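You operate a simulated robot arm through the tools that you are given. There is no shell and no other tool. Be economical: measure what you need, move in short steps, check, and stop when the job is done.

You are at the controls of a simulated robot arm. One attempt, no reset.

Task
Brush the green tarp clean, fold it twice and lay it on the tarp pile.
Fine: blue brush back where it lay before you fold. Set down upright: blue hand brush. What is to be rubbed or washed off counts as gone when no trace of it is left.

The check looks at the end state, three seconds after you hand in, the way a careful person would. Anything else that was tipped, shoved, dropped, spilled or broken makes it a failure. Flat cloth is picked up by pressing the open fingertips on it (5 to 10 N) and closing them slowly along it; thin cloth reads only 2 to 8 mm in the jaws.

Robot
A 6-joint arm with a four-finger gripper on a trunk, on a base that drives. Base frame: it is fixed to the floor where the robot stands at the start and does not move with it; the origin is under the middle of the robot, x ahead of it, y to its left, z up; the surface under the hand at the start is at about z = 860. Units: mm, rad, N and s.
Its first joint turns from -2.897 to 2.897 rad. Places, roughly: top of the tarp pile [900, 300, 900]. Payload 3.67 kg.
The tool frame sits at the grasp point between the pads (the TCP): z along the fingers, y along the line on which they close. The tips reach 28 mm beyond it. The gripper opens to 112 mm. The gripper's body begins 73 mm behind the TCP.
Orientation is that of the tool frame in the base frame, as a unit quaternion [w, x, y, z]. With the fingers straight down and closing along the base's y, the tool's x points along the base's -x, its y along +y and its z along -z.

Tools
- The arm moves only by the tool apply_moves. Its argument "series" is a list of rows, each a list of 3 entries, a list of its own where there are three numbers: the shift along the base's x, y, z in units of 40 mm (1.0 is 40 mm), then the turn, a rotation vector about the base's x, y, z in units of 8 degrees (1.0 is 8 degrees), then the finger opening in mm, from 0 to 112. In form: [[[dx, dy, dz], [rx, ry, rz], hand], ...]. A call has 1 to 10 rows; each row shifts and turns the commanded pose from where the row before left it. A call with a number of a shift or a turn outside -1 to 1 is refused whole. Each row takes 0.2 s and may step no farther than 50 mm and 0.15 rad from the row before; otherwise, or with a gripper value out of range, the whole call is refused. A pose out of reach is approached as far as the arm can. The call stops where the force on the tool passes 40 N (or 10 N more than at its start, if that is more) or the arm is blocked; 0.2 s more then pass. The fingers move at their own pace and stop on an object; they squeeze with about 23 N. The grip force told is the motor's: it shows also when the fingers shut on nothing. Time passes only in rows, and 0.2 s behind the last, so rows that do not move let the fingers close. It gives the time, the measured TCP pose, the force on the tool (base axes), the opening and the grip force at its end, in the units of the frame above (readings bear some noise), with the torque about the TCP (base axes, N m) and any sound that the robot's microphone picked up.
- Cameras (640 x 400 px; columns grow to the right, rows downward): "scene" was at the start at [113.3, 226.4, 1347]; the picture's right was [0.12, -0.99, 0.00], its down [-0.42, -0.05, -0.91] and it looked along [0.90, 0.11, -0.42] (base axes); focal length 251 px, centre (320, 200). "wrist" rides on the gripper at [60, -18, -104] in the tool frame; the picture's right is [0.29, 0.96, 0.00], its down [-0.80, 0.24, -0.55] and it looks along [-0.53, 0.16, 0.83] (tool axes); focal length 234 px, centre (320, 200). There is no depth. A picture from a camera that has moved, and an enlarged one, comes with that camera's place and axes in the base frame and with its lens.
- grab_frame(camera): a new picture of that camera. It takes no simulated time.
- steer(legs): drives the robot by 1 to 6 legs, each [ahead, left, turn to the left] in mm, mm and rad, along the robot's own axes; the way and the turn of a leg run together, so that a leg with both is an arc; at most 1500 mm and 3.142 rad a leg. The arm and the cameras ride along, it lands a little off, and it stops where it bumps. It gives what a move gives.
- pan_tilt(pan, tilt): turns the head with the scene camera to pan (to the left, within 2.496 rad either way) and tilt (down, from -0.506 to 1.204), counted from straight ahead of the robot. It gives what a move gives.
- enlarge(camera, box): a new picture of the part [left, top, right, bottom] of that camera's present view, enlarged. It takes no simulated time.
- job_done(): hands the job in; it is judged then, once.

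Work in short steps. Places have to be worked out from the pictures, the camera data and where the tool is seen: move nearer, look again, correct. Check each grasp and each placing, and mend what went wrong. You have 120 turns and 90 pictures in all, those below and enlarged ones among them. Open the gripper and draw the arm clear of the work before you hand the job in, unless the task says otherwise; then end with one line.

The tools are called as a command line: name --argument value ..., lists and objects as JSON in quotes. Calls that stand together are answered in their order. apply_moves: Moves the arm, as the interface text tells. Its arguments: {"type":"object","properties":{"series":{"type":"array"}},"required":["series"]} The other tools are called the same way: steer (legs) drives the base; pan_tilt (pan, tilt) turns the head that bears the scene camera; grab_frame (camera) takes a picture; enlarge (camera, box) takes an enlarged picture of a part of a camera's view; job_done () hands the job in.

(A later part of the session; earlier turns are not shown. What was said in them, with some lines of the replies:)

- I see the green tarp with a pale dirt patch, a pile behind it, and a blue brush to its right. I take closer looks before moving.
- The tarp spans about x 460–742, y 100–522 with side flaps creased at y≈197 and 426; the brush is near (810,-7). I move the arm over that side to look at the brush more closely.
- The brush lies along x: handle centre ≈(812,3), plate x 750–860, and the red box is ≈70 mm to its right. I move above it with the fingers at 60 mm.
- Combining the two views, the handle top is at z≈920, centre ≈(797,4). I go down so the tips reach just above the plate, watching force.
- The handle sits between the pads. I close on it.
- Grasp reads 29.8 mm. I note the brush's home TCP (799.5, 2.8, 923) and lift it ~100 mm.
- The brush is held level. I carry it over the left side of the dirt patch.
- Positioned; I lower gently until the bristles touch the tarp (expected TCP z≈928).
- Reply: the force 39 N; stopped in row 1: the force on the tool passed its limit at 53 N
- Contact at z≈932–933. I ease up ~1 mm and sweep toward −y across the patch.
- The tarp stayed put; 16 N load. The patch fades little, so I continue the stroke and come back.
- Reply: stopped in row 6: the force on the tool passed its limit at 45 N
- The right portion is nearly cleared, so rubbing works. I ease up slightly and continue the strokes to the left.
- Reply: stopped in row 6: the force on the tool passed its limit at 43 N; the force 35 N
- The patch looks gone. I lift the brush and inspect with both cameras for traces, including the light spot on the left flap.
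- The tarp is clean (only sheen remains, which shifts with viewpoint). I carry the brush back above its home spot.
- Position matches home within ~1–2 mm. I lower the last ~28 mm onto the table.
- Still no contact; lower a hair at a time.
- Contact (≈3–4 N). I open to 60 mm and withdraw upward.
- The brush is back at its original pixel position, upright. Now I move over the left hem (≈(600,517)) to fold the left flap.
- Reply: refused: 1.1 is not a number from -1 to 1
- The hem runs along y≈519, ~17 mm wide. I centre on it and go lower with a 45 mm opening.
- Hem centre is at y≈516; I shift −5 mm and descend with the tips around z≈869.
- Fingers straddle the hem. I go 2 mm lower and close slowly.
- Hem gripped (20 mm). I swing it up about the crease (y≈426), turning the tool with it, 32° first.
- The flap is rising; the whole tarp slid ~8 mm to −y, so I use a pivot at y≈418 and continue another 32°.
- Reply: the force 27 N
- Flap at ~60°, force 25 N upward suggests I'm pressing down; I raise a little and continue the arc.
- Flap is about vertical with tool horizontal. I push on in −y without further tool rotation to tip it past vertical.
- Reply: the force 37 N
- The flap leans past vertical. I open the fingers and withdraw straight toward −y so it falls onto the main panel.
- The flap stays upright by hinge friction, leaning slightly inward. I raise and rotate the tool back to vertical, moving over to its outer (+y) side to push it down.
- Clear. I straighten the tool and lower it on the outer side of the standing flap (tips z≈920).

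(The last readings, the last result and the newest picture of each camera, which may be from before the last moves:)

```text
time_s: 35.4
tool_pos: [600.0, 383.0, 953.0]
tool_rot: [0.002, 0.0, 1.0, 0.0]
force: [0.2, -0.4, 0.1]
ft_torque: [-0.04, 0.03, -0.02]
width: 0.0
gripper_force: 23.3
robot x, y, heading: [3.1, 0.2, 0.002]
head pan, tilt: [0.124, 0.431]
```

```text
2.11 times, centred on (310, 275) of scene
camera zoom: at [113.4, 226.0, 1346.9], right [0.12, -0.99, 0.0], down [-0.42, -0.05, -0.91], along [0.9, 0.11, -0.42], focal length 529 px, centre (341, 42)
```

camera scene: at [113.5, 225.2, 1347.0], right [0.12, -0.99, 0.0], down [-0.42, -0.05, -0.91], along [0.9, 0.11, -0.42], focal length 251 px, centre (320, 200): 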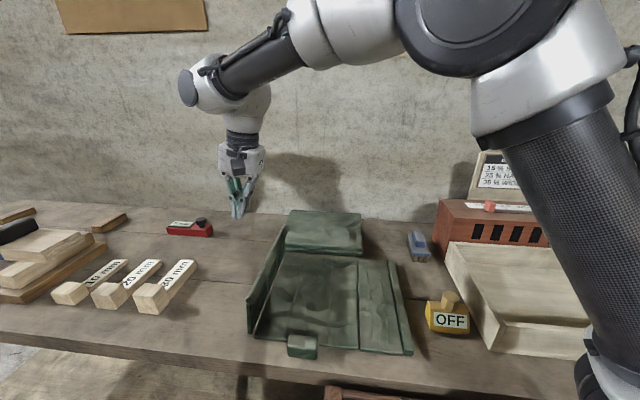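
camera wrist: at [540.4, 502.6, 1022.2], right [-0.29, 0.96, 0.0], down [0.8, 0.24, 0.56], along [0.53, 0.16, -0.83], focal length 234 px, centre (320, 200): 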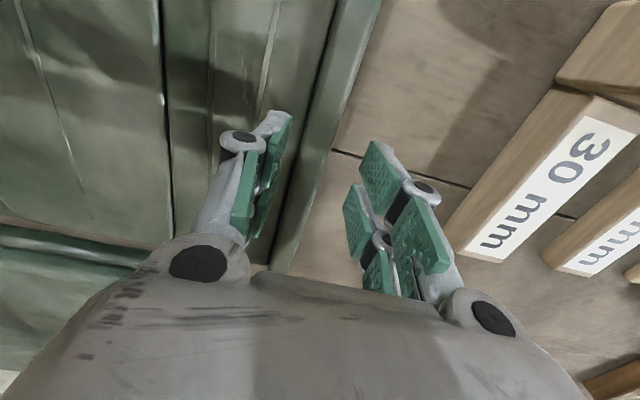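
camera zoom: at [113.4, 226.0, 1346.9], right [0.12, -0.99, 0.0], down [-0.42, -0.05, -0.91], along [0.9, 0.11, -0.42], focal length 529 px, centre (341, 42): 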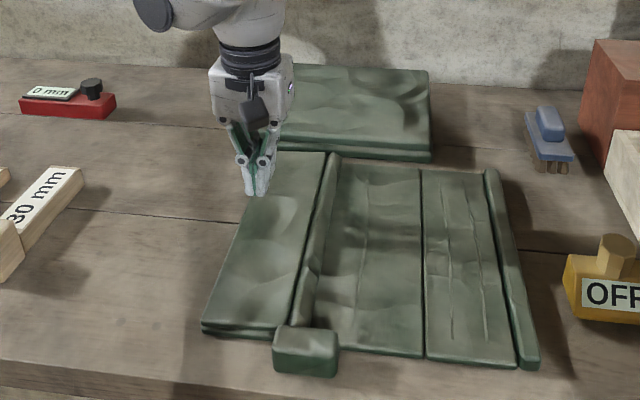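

The left flap now lies flat folded over. Next the right hem at about y≈94, crease y≈187: I rise and move over it.

apply_moves --series '[[[0, 0, 1], [0, 0, 0], 20], [[0, -0.8, 0.6], [0, 0, 0], 45], [[0, -1, 0], [0, 0, 0], 45], [[0, -1, 0], [0, 0, 0], 45], [[0, -1, 0], [0, 0, 0], 45], [[0, -1, 0], [0, 0, 0], 45], [[0, -1, 0], [0, 0, 0], 45], [[0, -0.8, -0.5], [0, 0, 0], 45], [[0, -0.6, -0.8], [0, 0, 0], 45], [[-0.1, 0, -0.8], [0, 0, 0], 45]]'

grab_frame --camera "wrist"

enlarge --camera "scene" --box '[260, 180, 460, 370]'

```text
time_s: 37.5
tool_pos: [593.9, 95.5, 932.3]
tool_rot: [0.001, 0.0, 1.0, 0.002]
force: [-0.3, 0.3, 0.4]
ft_torque: [-0.04, -0.01, 0.0]
width: 45.0
gripper_force: 0.1
robot x, y, heading: [0.7, 0.5, -0.001]
head pan, tilt: [0.124, 0.431]
```

```text
56 pictures are left
camera wrist: at [535.1, 77.3, 1035.7], right [-0.29, 0.96, 0.0], down [0.8, 0.24, 0.56], along [0.53, 0.16, -0.83], focal length 234 px, centre (320, 200)
```

wrist: 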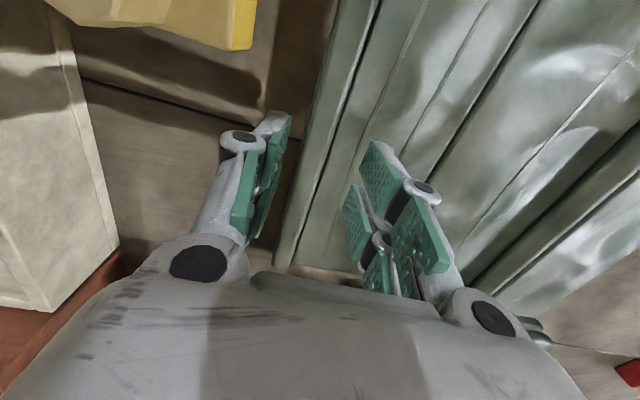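

```text
2.11 times, centred on (360, 275) of scene
camera zoom: at [113.3, 225.7, 1347.0], right [0.12, -0.99, 0.0], down [-0.42, -0.05, -0.91], along [0.9, 0.11, -0.42], focal length 529 px, centre (236, 42)
```

zoom: 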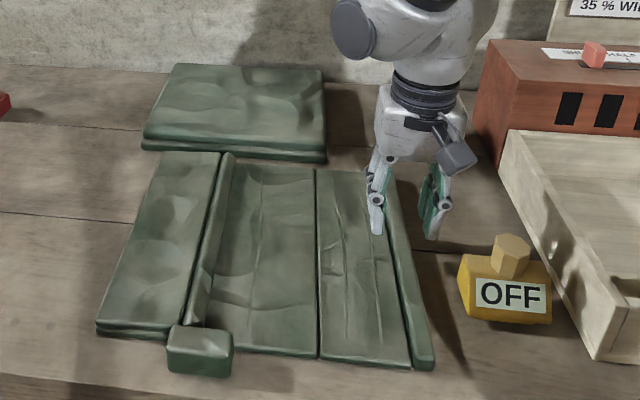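

Hem centre at y≈93.7. I shift −2 mm, descend to TCP z≈897 and close slowly.

apply_moves --series '[[[0, -0.05, -0.5], [0, 0, 0], 45], [[0, 0, -0.4], [0, 0, 0], 45]]'

apply_moves --series '[[[0, 0, 0], [0, 0, 0], 30], [[0, 0, 0], [0, 0, 0], 20], [[0, 0, 0], [0, 0, 0], 10], [[0, 0, 0], [0, 0, 0], 5]]'

```text
time_s: 38.1
tool_pos: [593.7, 96.1, 895.9]
tool_rot: [0.003, 0.0, 1.0, 0.002]
force: [-2.8, 0.3, 14.6]
ft_torque: [0.5, 0.19, 0.03]
width: 47.0
gripper_force: 1.6
robot x, y, heading: [-2.7, -4.0, -0.006]
head pan, tilt: [0.124, 0.431]
```

```text
time_s: 38.8
tool_pos: [596.0, 98.1, 897.3]
tool_rot: [0.004, -0.001, 1.0, 0.003]
force: [-0.1, -6.3, 15.7]
ft_torque: [-0.15, -0.17, 0.64]
width: 20.2
gripper_force: 23.1
robot x, y, heading: [-1.2, -2.8, -0.002]
head pan, tilt: [0.124, 0.431]
stopped in row 3: the force on the tool passed its limit at 42 N (the readings are from after the stop); the commanded pose is now the measured one
```

Hem gripped (20 mm). I swing it up, mirrored, 32° first.

apply_moves --series '[[[0, 0.12, 0.32], [-1, 0, 0], 5], [[0, 0.165, 0.3], [-1, 0, 0], 5], [[0, 0.2, 0.27], [-1, 0, 0], 5], [[0, 0.235, 0.235], [-1, 0, 0], 5]]'

enlarge --camera "scene" --box '[230, 180, 470, 370]'

```text
time_s: 39.8
tool_pos: [595.3, 125.0, 941.2]
tool_rot: [0.004, 0.0, 0.962, -0.274]
force: [1.0, 0.8, 2.6]
ft_torque: [0.22, 0.72, -0.29]
width: 19.7
gripper_force: 22.6
robot x, y, heading: [-4.7, -0.5, 0.0]
head pan, tilt: [0.124, 0.431]
```

```text
2.11 times, centred on (350, 275) of scene
camera zoom: at [113.5, 225.8, 1347.0], right [0.12, -0.99, 0.0], down [-0.42, -0.05, -0.91], along [0.9, 0.11, -0.42], focal length 529 px, centre (257, 42)
```

zoom: 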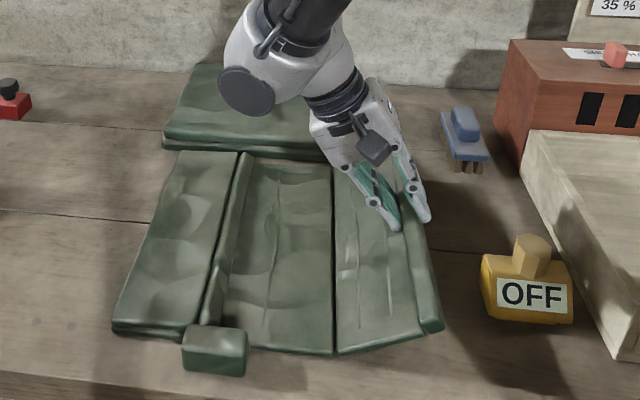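

Good; continue another ~32°.

apply_moves --series '[[[0, 0.255, 0.215], [-1, 0, 0], 5], [[0, 0.295, 0.185], [-1, 0, 0], 5], [[0, 0.32, 0.14], [-1, 0, 0], 5], [[0, 0.335, 0.09], [-1, 0, 0], 5]]'

enlarge --camera "scene" --box '[230, 180, 470, 370]'

```text
time_s: 40.8
tool_pos: [595.7, 172.3, 967.3]
tool_rot: [0.004, -0.001, 0.849, -0.528]
force: [-1.2, -4.6, 13.6]
ft_torque: [-0.14, 0.36, -0.07]
width: 19.5
gripper_force: 22.5
robot x, y, heading: [4.3, 2.1, -0.001]
head pan, tilt: [0.124, 0.431]
```

```text
2.11 times, centred on (350, 275) of scene
camera zoom: at [113.1, 225.6, 1347.0], right [0.12, -0.99, 0.0], down [-0.41, -0.05, -0.91], along [0.9, 0.11, -0.42], focal length 529 px, centre (257, 42)
```

zoom: 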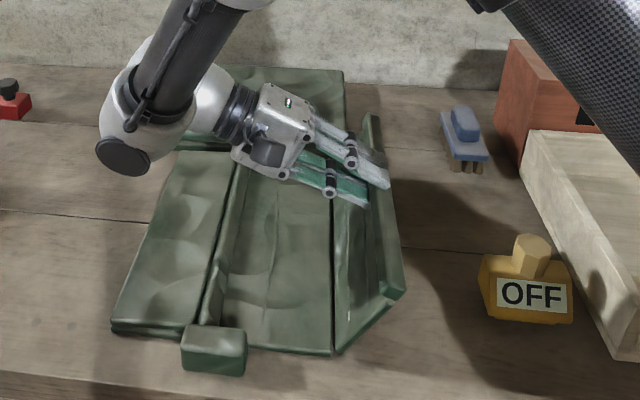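

Working well with no extra sliding. Continue to tool-horizontal, slightly higher to clear the left fold.

apply_moves --series '[[[0, 0.1, 0.1], [-0.2, 0, 0], 5], [[0, 0.32, 0.06], [-1, 0, 0], 5], [[0, 0.34, 0.0], [-1, 0, 0], 5], [[0, 0.34, -0.03], [-1, 0, 0], 5]]'

enlarge --camera "scene" --box '[230, 180, 470, 370]'

```text
time_s: 41.8
tool_pos: [595.1, 211.9, 968.1]
tool_rot: [0.004, -0.003, 0.712, -0.702]
force: [0.2, 0.4, 0.1]
ft_torque: [0.08, 0.17, -0.05]
width: 19.8
gripper_force: 23.4
out of reach, approached as far as the arm can: row 4
robot x, y, heading: [1.6, -1.7, 0.005]
head pan, tilt: [0.124, 0.431]
```

```text
2.11 times, centred on (350, 275) of scene
camera zoom: at [113.4, 226.0, 1346.9], right [0.12, -0.99, 0.0], down [-0.42, -0.05, -0.91], along [0.9, 0.11, -0.42], focal length 529 px, centre (257, 42)
```

zoom: 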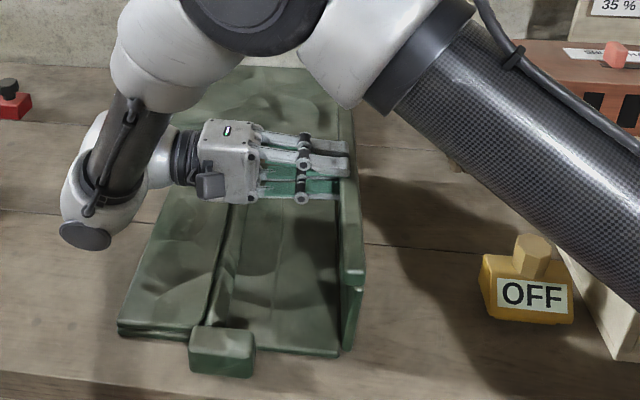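

The arm is at its reach limit with the flap nearly vertical. I try a bit more +y travel while relaxing tilt slightly.

apply_moves --series '[[[0, 0.25, 0.02], [0.5, 0, 0], 5], [[0, 0.25, 0.0], [0.5, 0, 0], 5]]'

enlarge --camera "scene" --box '[230, 180, 470, 370]'

```text
time_s: 42.4
tool_pos: [595.1, 231.4, 969.8]
tool_rot: [0.003, -0.003, 0.759, -0.651]
force: [-4.7, 2.5, 15.2]
ft_torque: [-0.39, 0.17, 0.1]
width: 19.9
gripper_force: 23.1
robot x, y, heading: [-1.1, -1.4, 0.0]
head pan, tilt: [0.124, 0.431]
```

```text
2.11 times, centred on (350, 275) of scene
camera zoom: at [112.8, 226.0, 1347.0], right [0.12, -0.99, 0.0], down [-0.41, -0.05, -0.91], along [0.9, 0.11, -0.42], focal length 529 px, centre (257, 42)
```

zoom: 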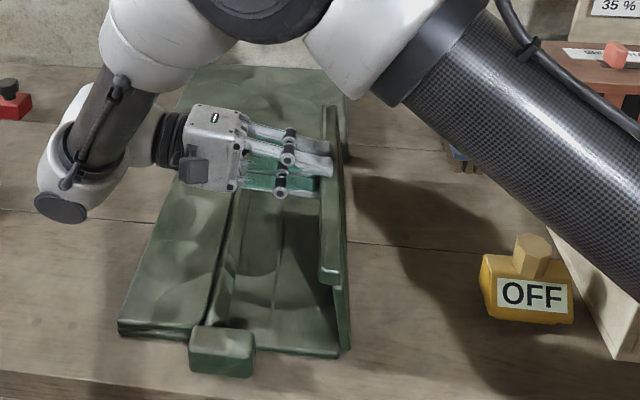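

Now past vertical. I open and retreat toward +y, then untilt upward.

apply_moves --series '[[[0, 0, 0], [0, 0, 0], 50], [[0, 0.7, 0.1], [0, 0, 0], 50], [[0, 0.9, 0.1], [0.3, 0, 0], 50], [[0, 0.9, 0.1], [0.5, 0, 0], 50]]'

enlarge --camera "scene" --box '[230, 180, 470, 370]'

```text
time_s: 43.4
tool_pos: [588.6, 301.5, 964.3]
tool_rot: [0.005, -0.003, 0.795, -0.606]
force: [0.3, 1.3, 0.7]
ft_torque: [0.04, 0.02, -0.02]
width: 50.0
gripper_force: 0.4
out of reach, approached as far as the arm can: row 3, 4
robot x, y, heading: [-4.5, 0.4, -0.0]
head pan, tilt: [0.124, 0.431]
```

```text
2.11 times, centred on (350, 275) of scene
camera zoom: at [113.5, 226.1, 1346.9], right [0.12, -0.99, 0.0], down [-0.42, -0.05, -0.91], along [0.9, 0.11, -0.42], focal length 529 px, centre (257, 42)
```

zoom: 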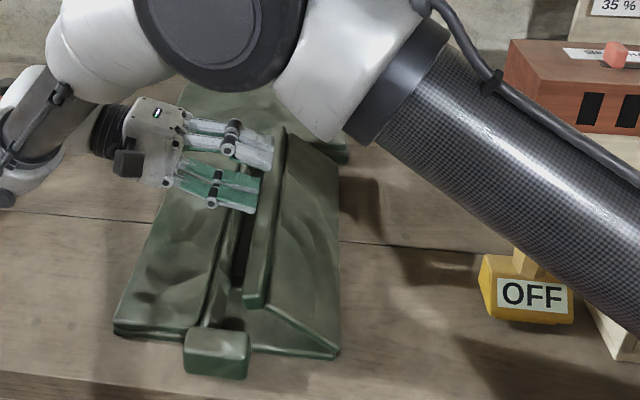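

The flap is well over (~130°). I raise the tool away while untilting.

apply_moves --series '[[[0, 0.4, 0.4], [0.5, 0, 0], 40], [[0, 0.2, 0.9], [1, 0, 0], 20], [[0, 0, 1], [1, 0, 0], 0], [[0, 0, 1], [1, 0, 0], 0], [[0, -0.4, 0], [1, 0, 0], 0], [[0, -0.9, 0], [1, 0, 0], 0], [[0, -0.9, 0], [1, 0, 0], 0], [[0, -0.9, 0], [1, 0, 0], 0], [[0, -0.9, 0], [1, 0, 0], 0]]'

enlarge --camera "scene" --box '[230, 180, 470, 370]'

```text
time_s: 45.4
tool_pos: [588.7, 166.0, 1094.5]
tool_rot: [0.003, -0.001, 0.998, -0.059]
force: [-0.7, 0.3, -0.4]
ft_torque: [-0.11, 0.04, 0.01]
width: 0.1
gripper_force: 23.6
robot x, y, heading: [1.2, -1.1, 0.002]
head pan, tilt: [0.124, 0.431]
```

```text
2.11 times, centred on (350, 275) of scene
camera zoom: at [113.4, 226.7, 1346.8], right [0.12, -0.99, 0.0], down [-0.42, -0.05, -0.91], along [0.9, 0.11, -0.42], focal length 529 px, centre (257, 42)
```

zoom: 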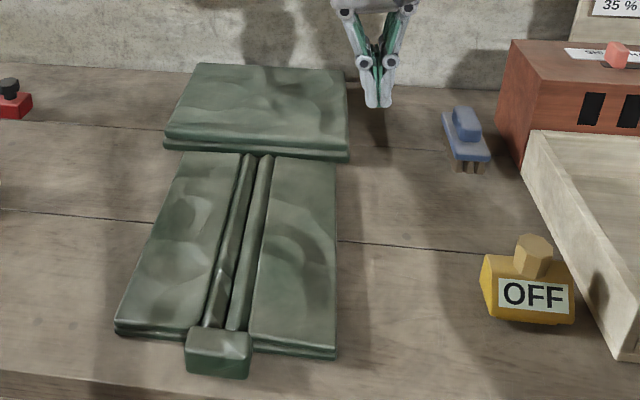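

Both flaps are folded neatly. For carrying I'll use the front tab (≈x 420–443, y 273–328); first I look down at the floor in front of the robot before driving.

pan_tilt --pan 0.124 --tilt 1.1

grab_frame --camera "scene"

```text
time_s: 46.4
tool_pos: [589.8, 165.1, 1095.6]
tool_rot: [0.004, -0.001, 0.998, -0.06]
force: [-0.4, -0.2, 0.6]
ft_torque: [-0.02, 0.01, 0.02]
width: 0.2
gripper_force: 22.8
robot x, y, heading: [0.6, -1.0, -0.001]
head pan, tilt: [0.124, 1.1]
```

```text
48 pictures are left
camera scene: at [84.6, 222.3, 1293.1], right [0.12, -0.99, 0.0], down [-0.88, -0.11, -0.45], along [0.45, 0.06, -0.89], focal length 251 px, centre (320, 200)
```

scene: 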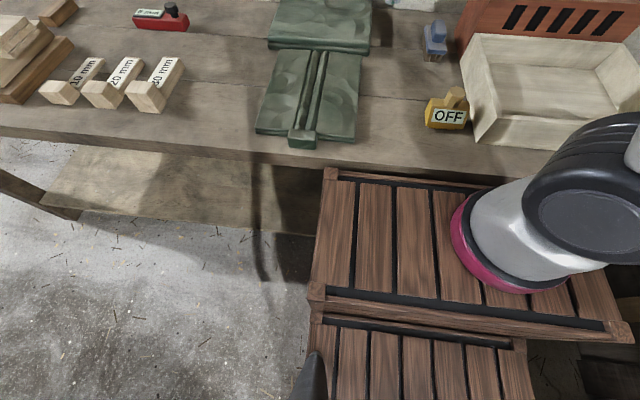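

The "crate" is my own base, close to the table already. Driving 100 mm to the right brings the tab within the arm's annulus while the pile stays in reach; the arm is high and clear.

steer --legs '[[0, -100, 0]]'

pan_tilt --pan 0.15 --tilt 0.6

apply_moves --series '[[[-0.9, 0.7, 0], [0.4, 0, 0], 80], [[-0.9, 0.7, 0], [0.44, 0, 0], 80], [[-0.9, 0.7, 0], [0, 0, 0], 80], [[-0.9, 0.7, 0], [0, 0, 0], 80], [[-0.3, 0.9, -0.4], [0, 0, 0], 80], [[0, 0.9, -0.5], [0, 0, 0], 80], [[0, 0.8, -0.6], [0, 0, 0], 80], [[0, 0.5, -0.6], [0, 0, 0], 80]]'

grab_frame --camera "scene"

grab_frame --camera "wrist"

```text
time_s: 47.6
tool_pos: [591.0, 64.5, 1096.6]
tool_rot: [0.004, 0.0, 0.998, -0.06]
force: [0.0, 0.0, 0.3]
ft_torque: [-0.03, -0.02, 0.02]
width: 0.0
gripper_force: 22.8
robot x, y, heading: [-0.2, -100.3, -0.006]
head pan, tilt: [0.124, 1.1]
```

```text
time_s: 48.5
tool_pos: [590.3, 64.4, 1095.9]
tool_rot: [0.004, 0.001, 0.998, -0.06]
force: [-0.6, -0.8, 0.4]
ft_torque: [-0.01, 0.02, -0.02]
width: 0.0
gripper_force: 23.2
robot x, y, heading: [0.7, -102.9, -0.005]
head pan, tilt: [0.15, 0.6]
```

```text
time_s: 50.3
tool_pos: [433.5, 300.7, 1012.3]
tool_rot: [0.003, 0.0, 1.0, 0.0]
force: [-0.3, 0.1, -0.2]
ft_torque: [0.01, 0.01, 0.02]
width: 80.0
gripper_force: 0.1
robot x, y, heading: [-0.7, -99.5, -0.004]
head pan, tilt: [0.15, 0.6]
```

```text
47 pictures are left
camera scene: at [109.5, 127.7, 1331.7], right [0.15, -0.99, 0.0], down [-0.56, -0.08, -0.83], along [0.82, 0.12, -0.56], focal length 251 px, centre (320, 200)
```

scene: 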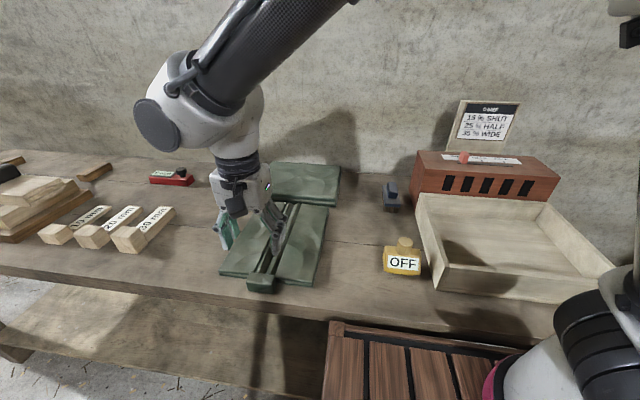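

```text
46 pictures are left
camera wrist: at [372.8, 282.9, 1116.8], right [-0.29, 0.96, 0.0], down [0.79, 0.24, 0.56], along [0.54, 0.16, -0.83], focal length 234 px, centre (320, 200)
```

wrist: 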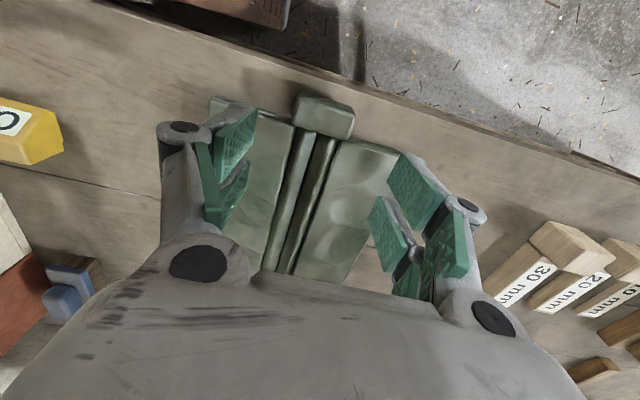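

I zoom in on the tab in the wrist view to locate it accurately.

enlarge --camera "wrist" --box '[220, 70, 420, 200]'

enlarge --camera "scene" --box '[200, 150, 350, 310]'

```text
3.08 times, centred on (320, 135) of wrist
camera zoom: at [372.8, 282.9, 1116.8], right [-0.29, 0.96, 0.0], down [0.79, 0.24, 0.56], along [0.54, 0.16, -0.83], focal length 720 px, centre (320, 400)
```

zoom: 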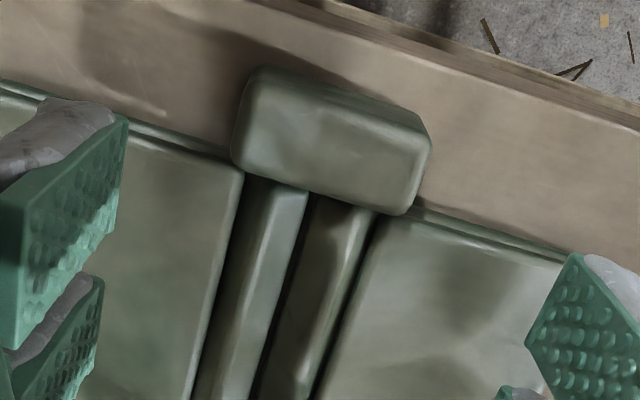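

```text
2.50 times, centred on (275, 230) of scene
camera zoom: at [109.5, 127.7, 1331.7], right [0.15, -0.99, 0.0], down [-0.56, -0.08, -0.83], along [0.82, 0.12, -0.56], focal length 628 px, centre (432, 125)
```

zoom: 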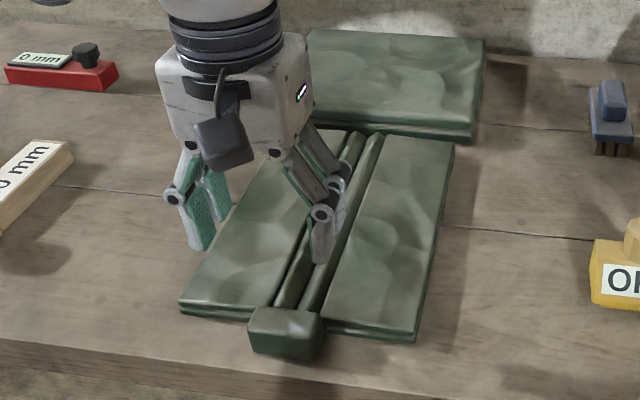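

The tab's top centre is ≈(427,303), z≈895, x 414–441. I descend with TCP at (424,303), z≈899.

apply_moves --series '[[[-0.2, 0.04, -0.9], [0, 0, 0], 80], [[0, 0, -0.9], [0, 0, 0], 80], [[0, 0, -0.9], [0, 0, 0], 80]]'

enlarge --camera "scene" --box '[200, 200, 340, 320]'

grab_frame --camera "wrist"

```text
time_s: 51.1
tool_pos: [426.9, 300.6, 905.0]
tool_rot: [0.003, 0.001, 1.0, -0.001]
force: [-1.1, 0.1, -0.4]
ft_torque: [-0.01, 0.01, -0.02]
width: 79.7
gripper_force: 0.1
robot x, y, heading: [-1.7, -101.6, 0.001]
head pan, tilt: [0.15, 0.6]
```

```text
3.33 times, centred on (270, 260) of scene
camera zoom: at [109.4, 127.9, 1331.7], right [0.15, -0.99, 0.0], down [-0.56, -0.08, -0.83], along [0.82, 0.12, -0.56], focal length 837 px, centre (487, 0)
```

zoom: 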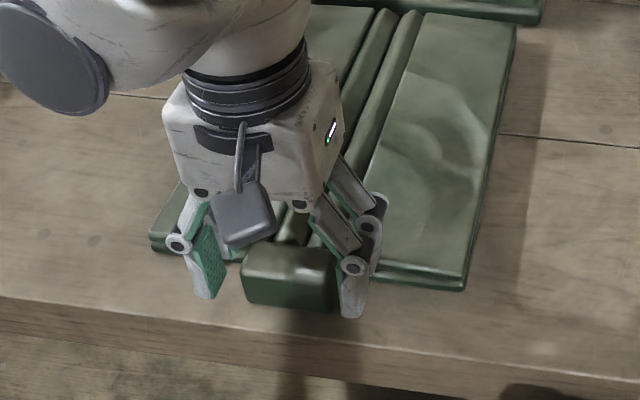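

```text
42 pictures are left
camera wrist: at [366.5, 283.7, 1008.8], right [-0.29, 0.96, 0.0], down [0.79, 0.24, 0.56], along [0.54, 0.16, -0.83], focal length 234 px, centre (320, 200)
```

wrist: 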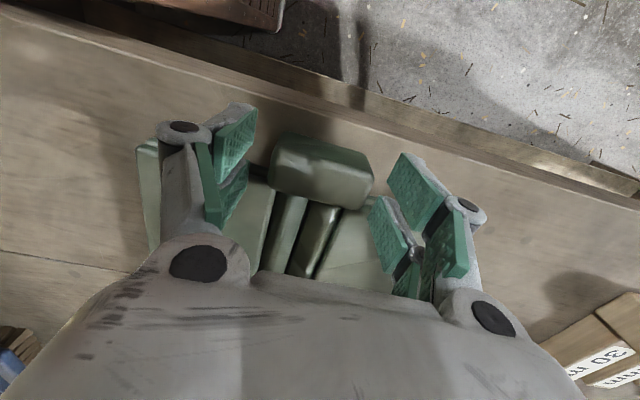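

Aligned. I lower 6 mm, shift −3 mm in x, and close on the tab.

apply_moves --series '[[[-0.07, 0.02, -0.15], [0, 0, 0], 70], [[0, 0, 0], [0, 0, 0], 50], [[0, 0, 0], [0, 0, 0], 40], [[0, 0, 0], [0, 0, 0], 40]]'

apply_moves --series '[[[0, 0, 0.4], [0, 0, 0], 40], [[0, 0, 0.6], [0, 0, 0], 40]]'

enlarge --camera "scene" --box '[180, 150, 380, 320]'

```text
time_s: 51.5
tool_pos: [427.3, 300.8, 906.8]
tool_rot: [0.006, 0.001, 1.0, 0.002]
force: [-2.5, -16.8, 46.5]
ft_torque: [-0.86, -0.96, -0.45]
width: 69.3
gripper_force: 22.8
robot x, y, heading: [-2.2, -102.0, -0.006]
head pan, tilt: [0.15, 0.6]
stopped in row 1: the force on the tool passed its limit at 56 N (the readings are from after the stop); the commanded pose is now the measured one
```

```text
time_s: 52.1
tool_pos: [426.0, 303.1, 944.0]
tool_rot: [0.005, 0.001, 1.0, 0.0]
force: [0.4, -0.6, -4.3]
ft_torque: [-0.03, 0.5, 0.01]
width: 59.8
gripper_force: 23.3
robot x, y, heading: [2.8, -99.1, 0.0]
head pan, tilt: [0.15, 0.6]
```

```text
2.35 times, centred on (280, 235) of scene
camera zoom: at [109.8, 128.3, 1331.6], right [0.15, -0.99, 0.0], down [-0.56, -0.08, -0.82], along [0.82, 0.12, -0.57], focal length 591 px, centre (414, 118)
```

zoom: 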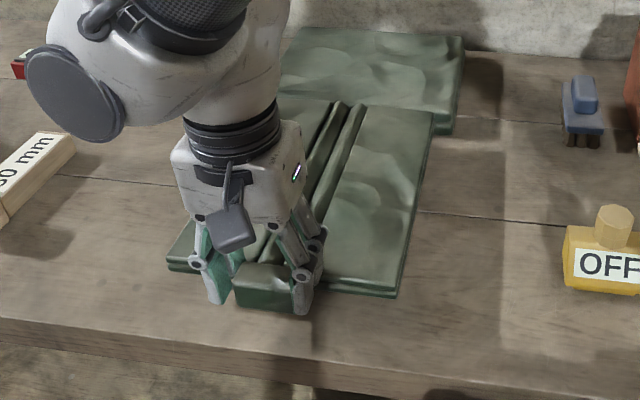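

The tab is gripped (59.8 mm) and rising with ~4 N load. Continue lifting 80 mm and look.

apply_moves --series '[[[0, 0, 0.7], [0, 0, 0], 40], [[0.1, 0, 0.7], [0, 0, 0], 40], [[0.1, 0, 0.6], [0, 0, 0], 40]]'

enlarge --camera "scene" --box '[180, 130, 400, 320]'

grab_frame --camera "wrist"

```text
time_s: 52.9
tool_pos: [435.6, 303.2, 1024.6]
tool_rot: [0.005, 0.0, 1.0, 0.0]
force: [-0.1, -0.3, -3.5]
ft_torque: [-0.01, 0.49, 0.05]
width: 59.9
gripper_force: 22.6
robot x, y, heading: [1.2, -100.4, -0.001]
head pan, tilt: [0.15, 0.6]
```

```text
2.11 times, centred on (290, 225) of scene
camera zoom: at [109.8, 128.2, 1331.6], right [0.15, -0.99, 0.0], down [-0.56, -0.08, -0.82], along [0.82, 0.12, -0.57], focal length 529 px, centre (383, 147)
```

zoom: 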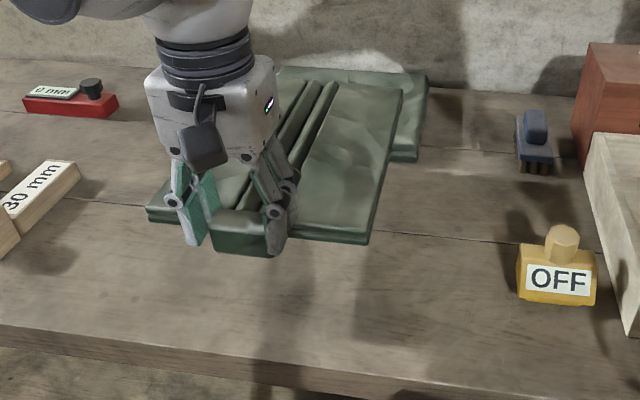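

```text
39 pictures are left
camera wrist: at [374.7, 285.3, 1127.5], right [-0.29, 0.96, 0.0], down [0.79, 0.24, 0.56], along [0.54, 0.16, -0.83], focal length 234 px, centre (320, 200)
```

wrist: 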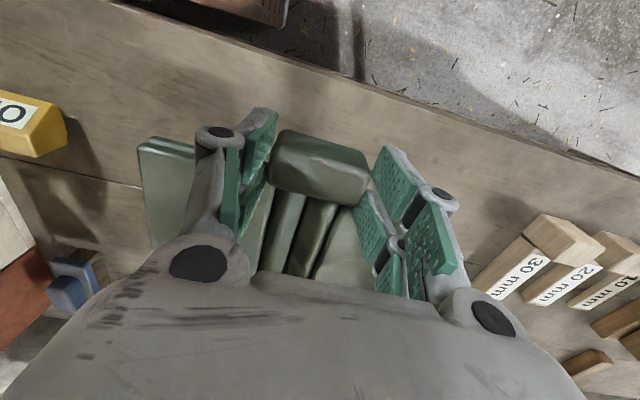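

The tarp (~0.38 kg) is carried level by the tab. I raise a bit more and move slowly forward over the pile.

apply_moves --series '[[[0, 0, 0.3], [0, 0, 0], 40], [[0.3, 0, 0.3], [0, 0, 0], 40], [[0.5, 0, 0], [0, 0, 0], 40], [[0.5, 0, 0], [0, 0, 0], 40], [[0.5, 0, 0], [0, 0, 0], 40], [[0.5, 0, 0], [0, 0, 0], 40], [[0.5, 0, 0], [0, 0, 0], 40], [[0.4, 0, 0], [0, 0, 0], 40], [[0.2, 0, 0], [0, 0, 0], 40]]'

grab_frame --camera "scene"

```text
time_s: 54.9
tool_pos: [570.6, 302.8, 1048.3]
tool_rot: [0.006, 0.0, 1.0, 0.0]
force: [-0.7, 0.5, -3.2]
ft_torque: [0.01, 0.48, -0.02]
width: 60.1
gripper_force: 22.7
robot x, y, heading: [-0.2, -98.1, -0.009]
head pan, tilt: [0.15, 0.6]
```

```text
38 pictures are left
camera scene: at [109.7, 128.0, 1331.7], right [0.15, -0.99, 0.0], down [-0.56, -0.08, -0.83], along [0.82, 0.12, -0.57], focal length 251 px, centre (320, 200)
```

scene: 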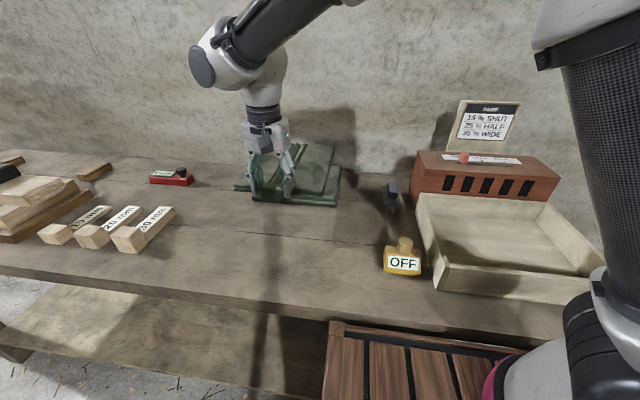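

Stable. Continue 120 mm more forward to bring the tarp's centre over the pile centre (856,307).

apply_moves --series '[[[0.4, 0, 0], [0, 0, 0], 40], [[0.5, 0, 0], [0, 0, 0], 40], [[0.5, 0, 0], [0, 0, 0], 40], [[0.5, 0, 0], [0, 0, 0], 40], [[0.5, 0, 0], [0, 0, 0], 40], [[0.4, 0, 0], [0, 0, 0], 40], [[0.2, 0, 0], [0, 0, 0], 40]]'

enlarge --camera "scene" --box '[200, 90, 400, 230]'

grab_frame --camera "wrist"

```text
time_s: 56.5
tool_pos: [691.1, 302.8, 1047.1]
tool_rot: [0.005, 0.001, 1.0, 0.001]
force: [0.3, 0.5, -4.1]
ft_torque: [0.0, 0.44, 0.01]
width: 60.1
gripper_force: 23.2
robot x, y, heading: [1.3, -102.2, -0.006]
head pan, tilt: [0.15, 0.6]
```

```text
2.86 times, centred on (300, 160) of scene
camera zoom: at [109.7, 128.0, 1331.7], right [0.15, -0.99, 0.0], down [-0.56, -0.08, -0.82], along [0.82, 0.12, -0.57], focal length 717 px, centre (377, 314)
```

zoom: 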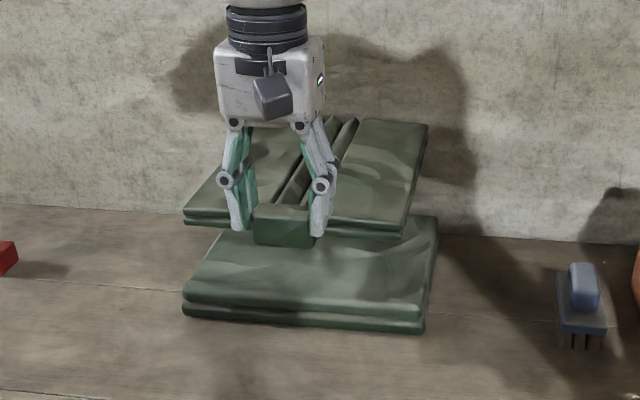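

```text
36 pictures are left
camera wrist: at [631.0, 285.0, 1149.9], right [-0.29, 0.96, 0.0], down [0.79, 0.24, 0.56], along [0.54, 0.16, -0.83], focal length 234 px, centre (320, 200)
```

wrist: 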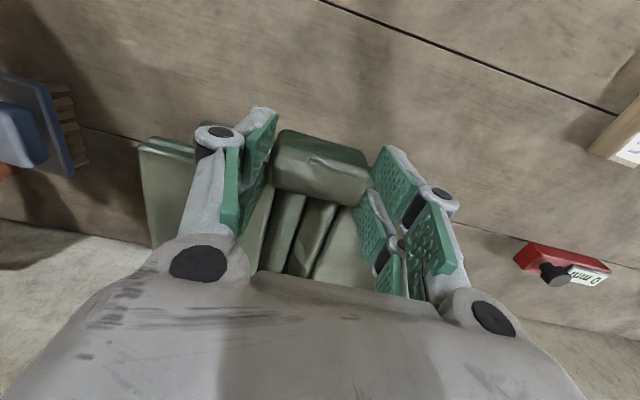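

Measured: tarp centre now ≈(838,295), pile centre ≈(863,307), wall ≈x 995. I shift +8 mm x (keeping clear of the wall) and +11 mm y, then lower to just above the pile.

apply_moves --series '[[[0.2, 0.27, 0], [0, 0, 0], 40], [[0, 0, -0.5], [0, 0, 0], 40], [[0, 0, -0.7], [0, 0, 0], 40], [[0, 0, -0.5], [0, 0, 0], 40], [[0, 0, -0.2], [0, 0, 0], 40]]'

enlarge --camera "scene" --box '[200, 110, 400, 250]'

```text
time_s: 57.7
tool_pos: [698.3, 313.4, 972.9]
tool_rot: [0.004, 0.0, 1.0, 0.001]
force: [0.0, 0.8, -3.2]
ft_torque: [0.01, 0.49, 0.01]
width: 59.8
gripper_force: 22.9
robot x, y, heading: [1.9, -101.8, -0.006]
head pan, tilt: [0.15, 0.6]
```

```text
2.86 times, centred on (300, 180) of scene
camera zoom: at [109.8, 128.0, 1331.7], right [0.15, -0.99, 0.0], down [-0.56, -0.08, -0.82], along [0.82, 0.12, -0.57], focal length 717 px, centre (377, 257)
```

zoom: 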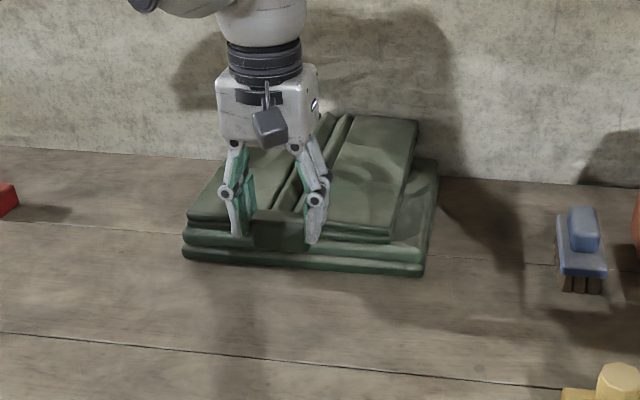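

Alignment looks good; I nudge +7 mm x, +4 mm y and lower in small steps to contact.

apply_moves --series '[[[0.17, 0.1, -0.2], [0, 0, 0], 40], [[0, 0, -0.2], [0, 0, 0], 40], [[0, 0, -0.1], [0, 0, 0], 40]]'

apply_moves --series '[[[0, 0, -0.1], [0, 0, 0], 40]]'

```text
time_s: 58.5
tool_pos: [705.7, 319.0, 952.4]
tool_rot: [0.006, 0.002, 1.0, 0.001]
force: [-1.4, 0.5, 1.3]
ft_torque: [-0.39, -0.74, -0.21]
width: 59.8
gripper_force: 22.6
robot x, y, heading: [-1.9, -101.0, -0.004]
head pan, tilt: [0.15, 0.6]
```

```text
time_s: 58.9
tool_pos: [705.9, 318.5, 950.1]
tool_rot: [0.006, 0.002, 1.0, 0.002]
force: [-5.5, -3.4, 21.2]
ft_torque: [-0.32, -0.18, -0.11]
width: 60.0
gripper_force: 22.8
robot x, y, heading: [-0.2, -100.8, -0.007]
head pan, tilt: [0.15, 0.6]
```

It's resting on the pile (contact at ≈951). I ease up 2 mm, open and rise straight up.

apply_moves --series '[[[0, 0, 0.04], [0, 0, 0], 60], [[0, 0, 0], [0, 0, 0], 80], [[0, 0, 0], [0, 0, 0], 80], [[0, 0, 0.5], [0, 0, 0], 80], [[0, 0, 1], [0, 0, 0], 80], [[0, 0, 1], [0, 0, 0], 80], [[-0.5, 0, 1], [0, 0, 0], 80], [[-1, 0, 0.3], [0, 0, 0], 80], [[-1, 0, 0], [0, 0, 0], 80], [[-1, 0, 0], [0, 0, 0], 80]]'

enlarge --camera "scene" --box '[200, 110, 440, 280]'

grab_frame --camera "wrist"

grab_frame --camera "scene"

```text
time_s: 61.1
tool_pos: [566.8, 316.3, 1097.0]
tool_rot: [0.006, 0.001, 1.0, 0.001]
force: [-0.6, -0.1, -1.3]
ft_torque: [0.01, 0.02, 0.01]
width: 79.7
gripper_force: 0.1
robot x, y, heading: [4.5, -100.3, -0.01]
head pan, tilt: [0.15, 0.6]
```

```text
2.35 times, centred on (320, 195) of scene
camera zoom: at [110.1, 128.0, 1331.6], right [0.15, -0.99, 0.0], down [-0.56, -0.08, -0.82], along [0.82, 0.12, -0.57], focal length 591 px, centre (320, 212)
```

zoom: 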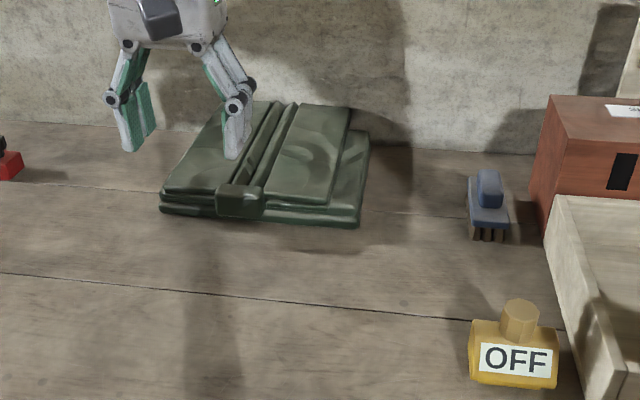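

```text
33 pictures are left
camera wrist: at [506.3, 299.0, 1200.6], right [-0.29, 0.96, 0.0], down [0.79, 0.24, 0.56], along [0.54, 0.16, -0.83], focal length 234 px, centre (320, 200)
```

wrist: 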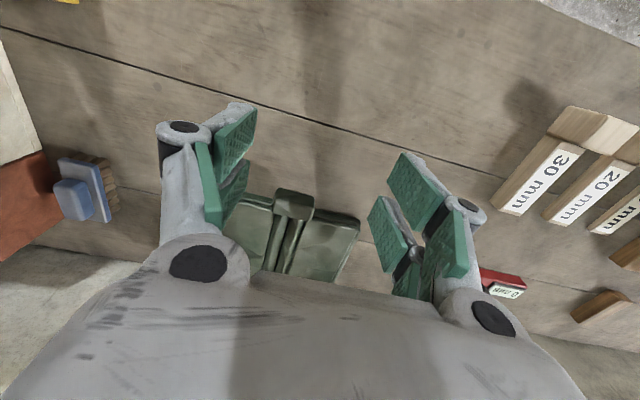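

```text
32 pictures are left
camera scene: at [110.1, 128.0, 1331.6], right [0.15, -0.99, 0.0], down [-0.56, -0.08, -0.82], along [0.82, 0.12, -0.57], focal length 251 px, centre (320, 200)
```

scene: 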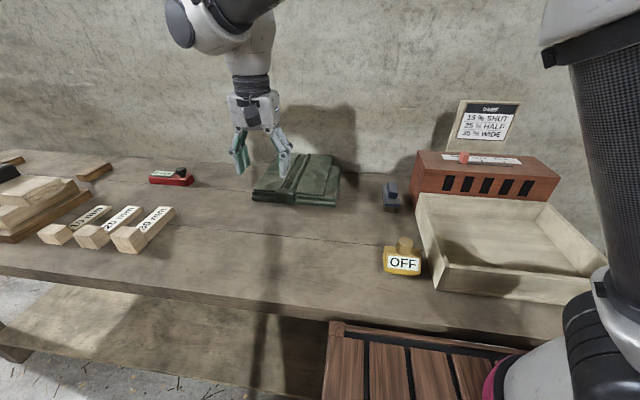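

The folded tarp lies flat on the pile, which did not move. The brush is upright at its spot, nothing else was disturbed, and the gripper is open and clear, so I hand in.

job_done

```text
The job is handed in.
```

I brushed the green tarp clean, put the blue brush back upright where it lay, folded both tarp flaps in, and laid the tarp flat on the pile; the folded tarp is longer front to back than the pile, so its front edge overhangs it by roughly 35 mm.
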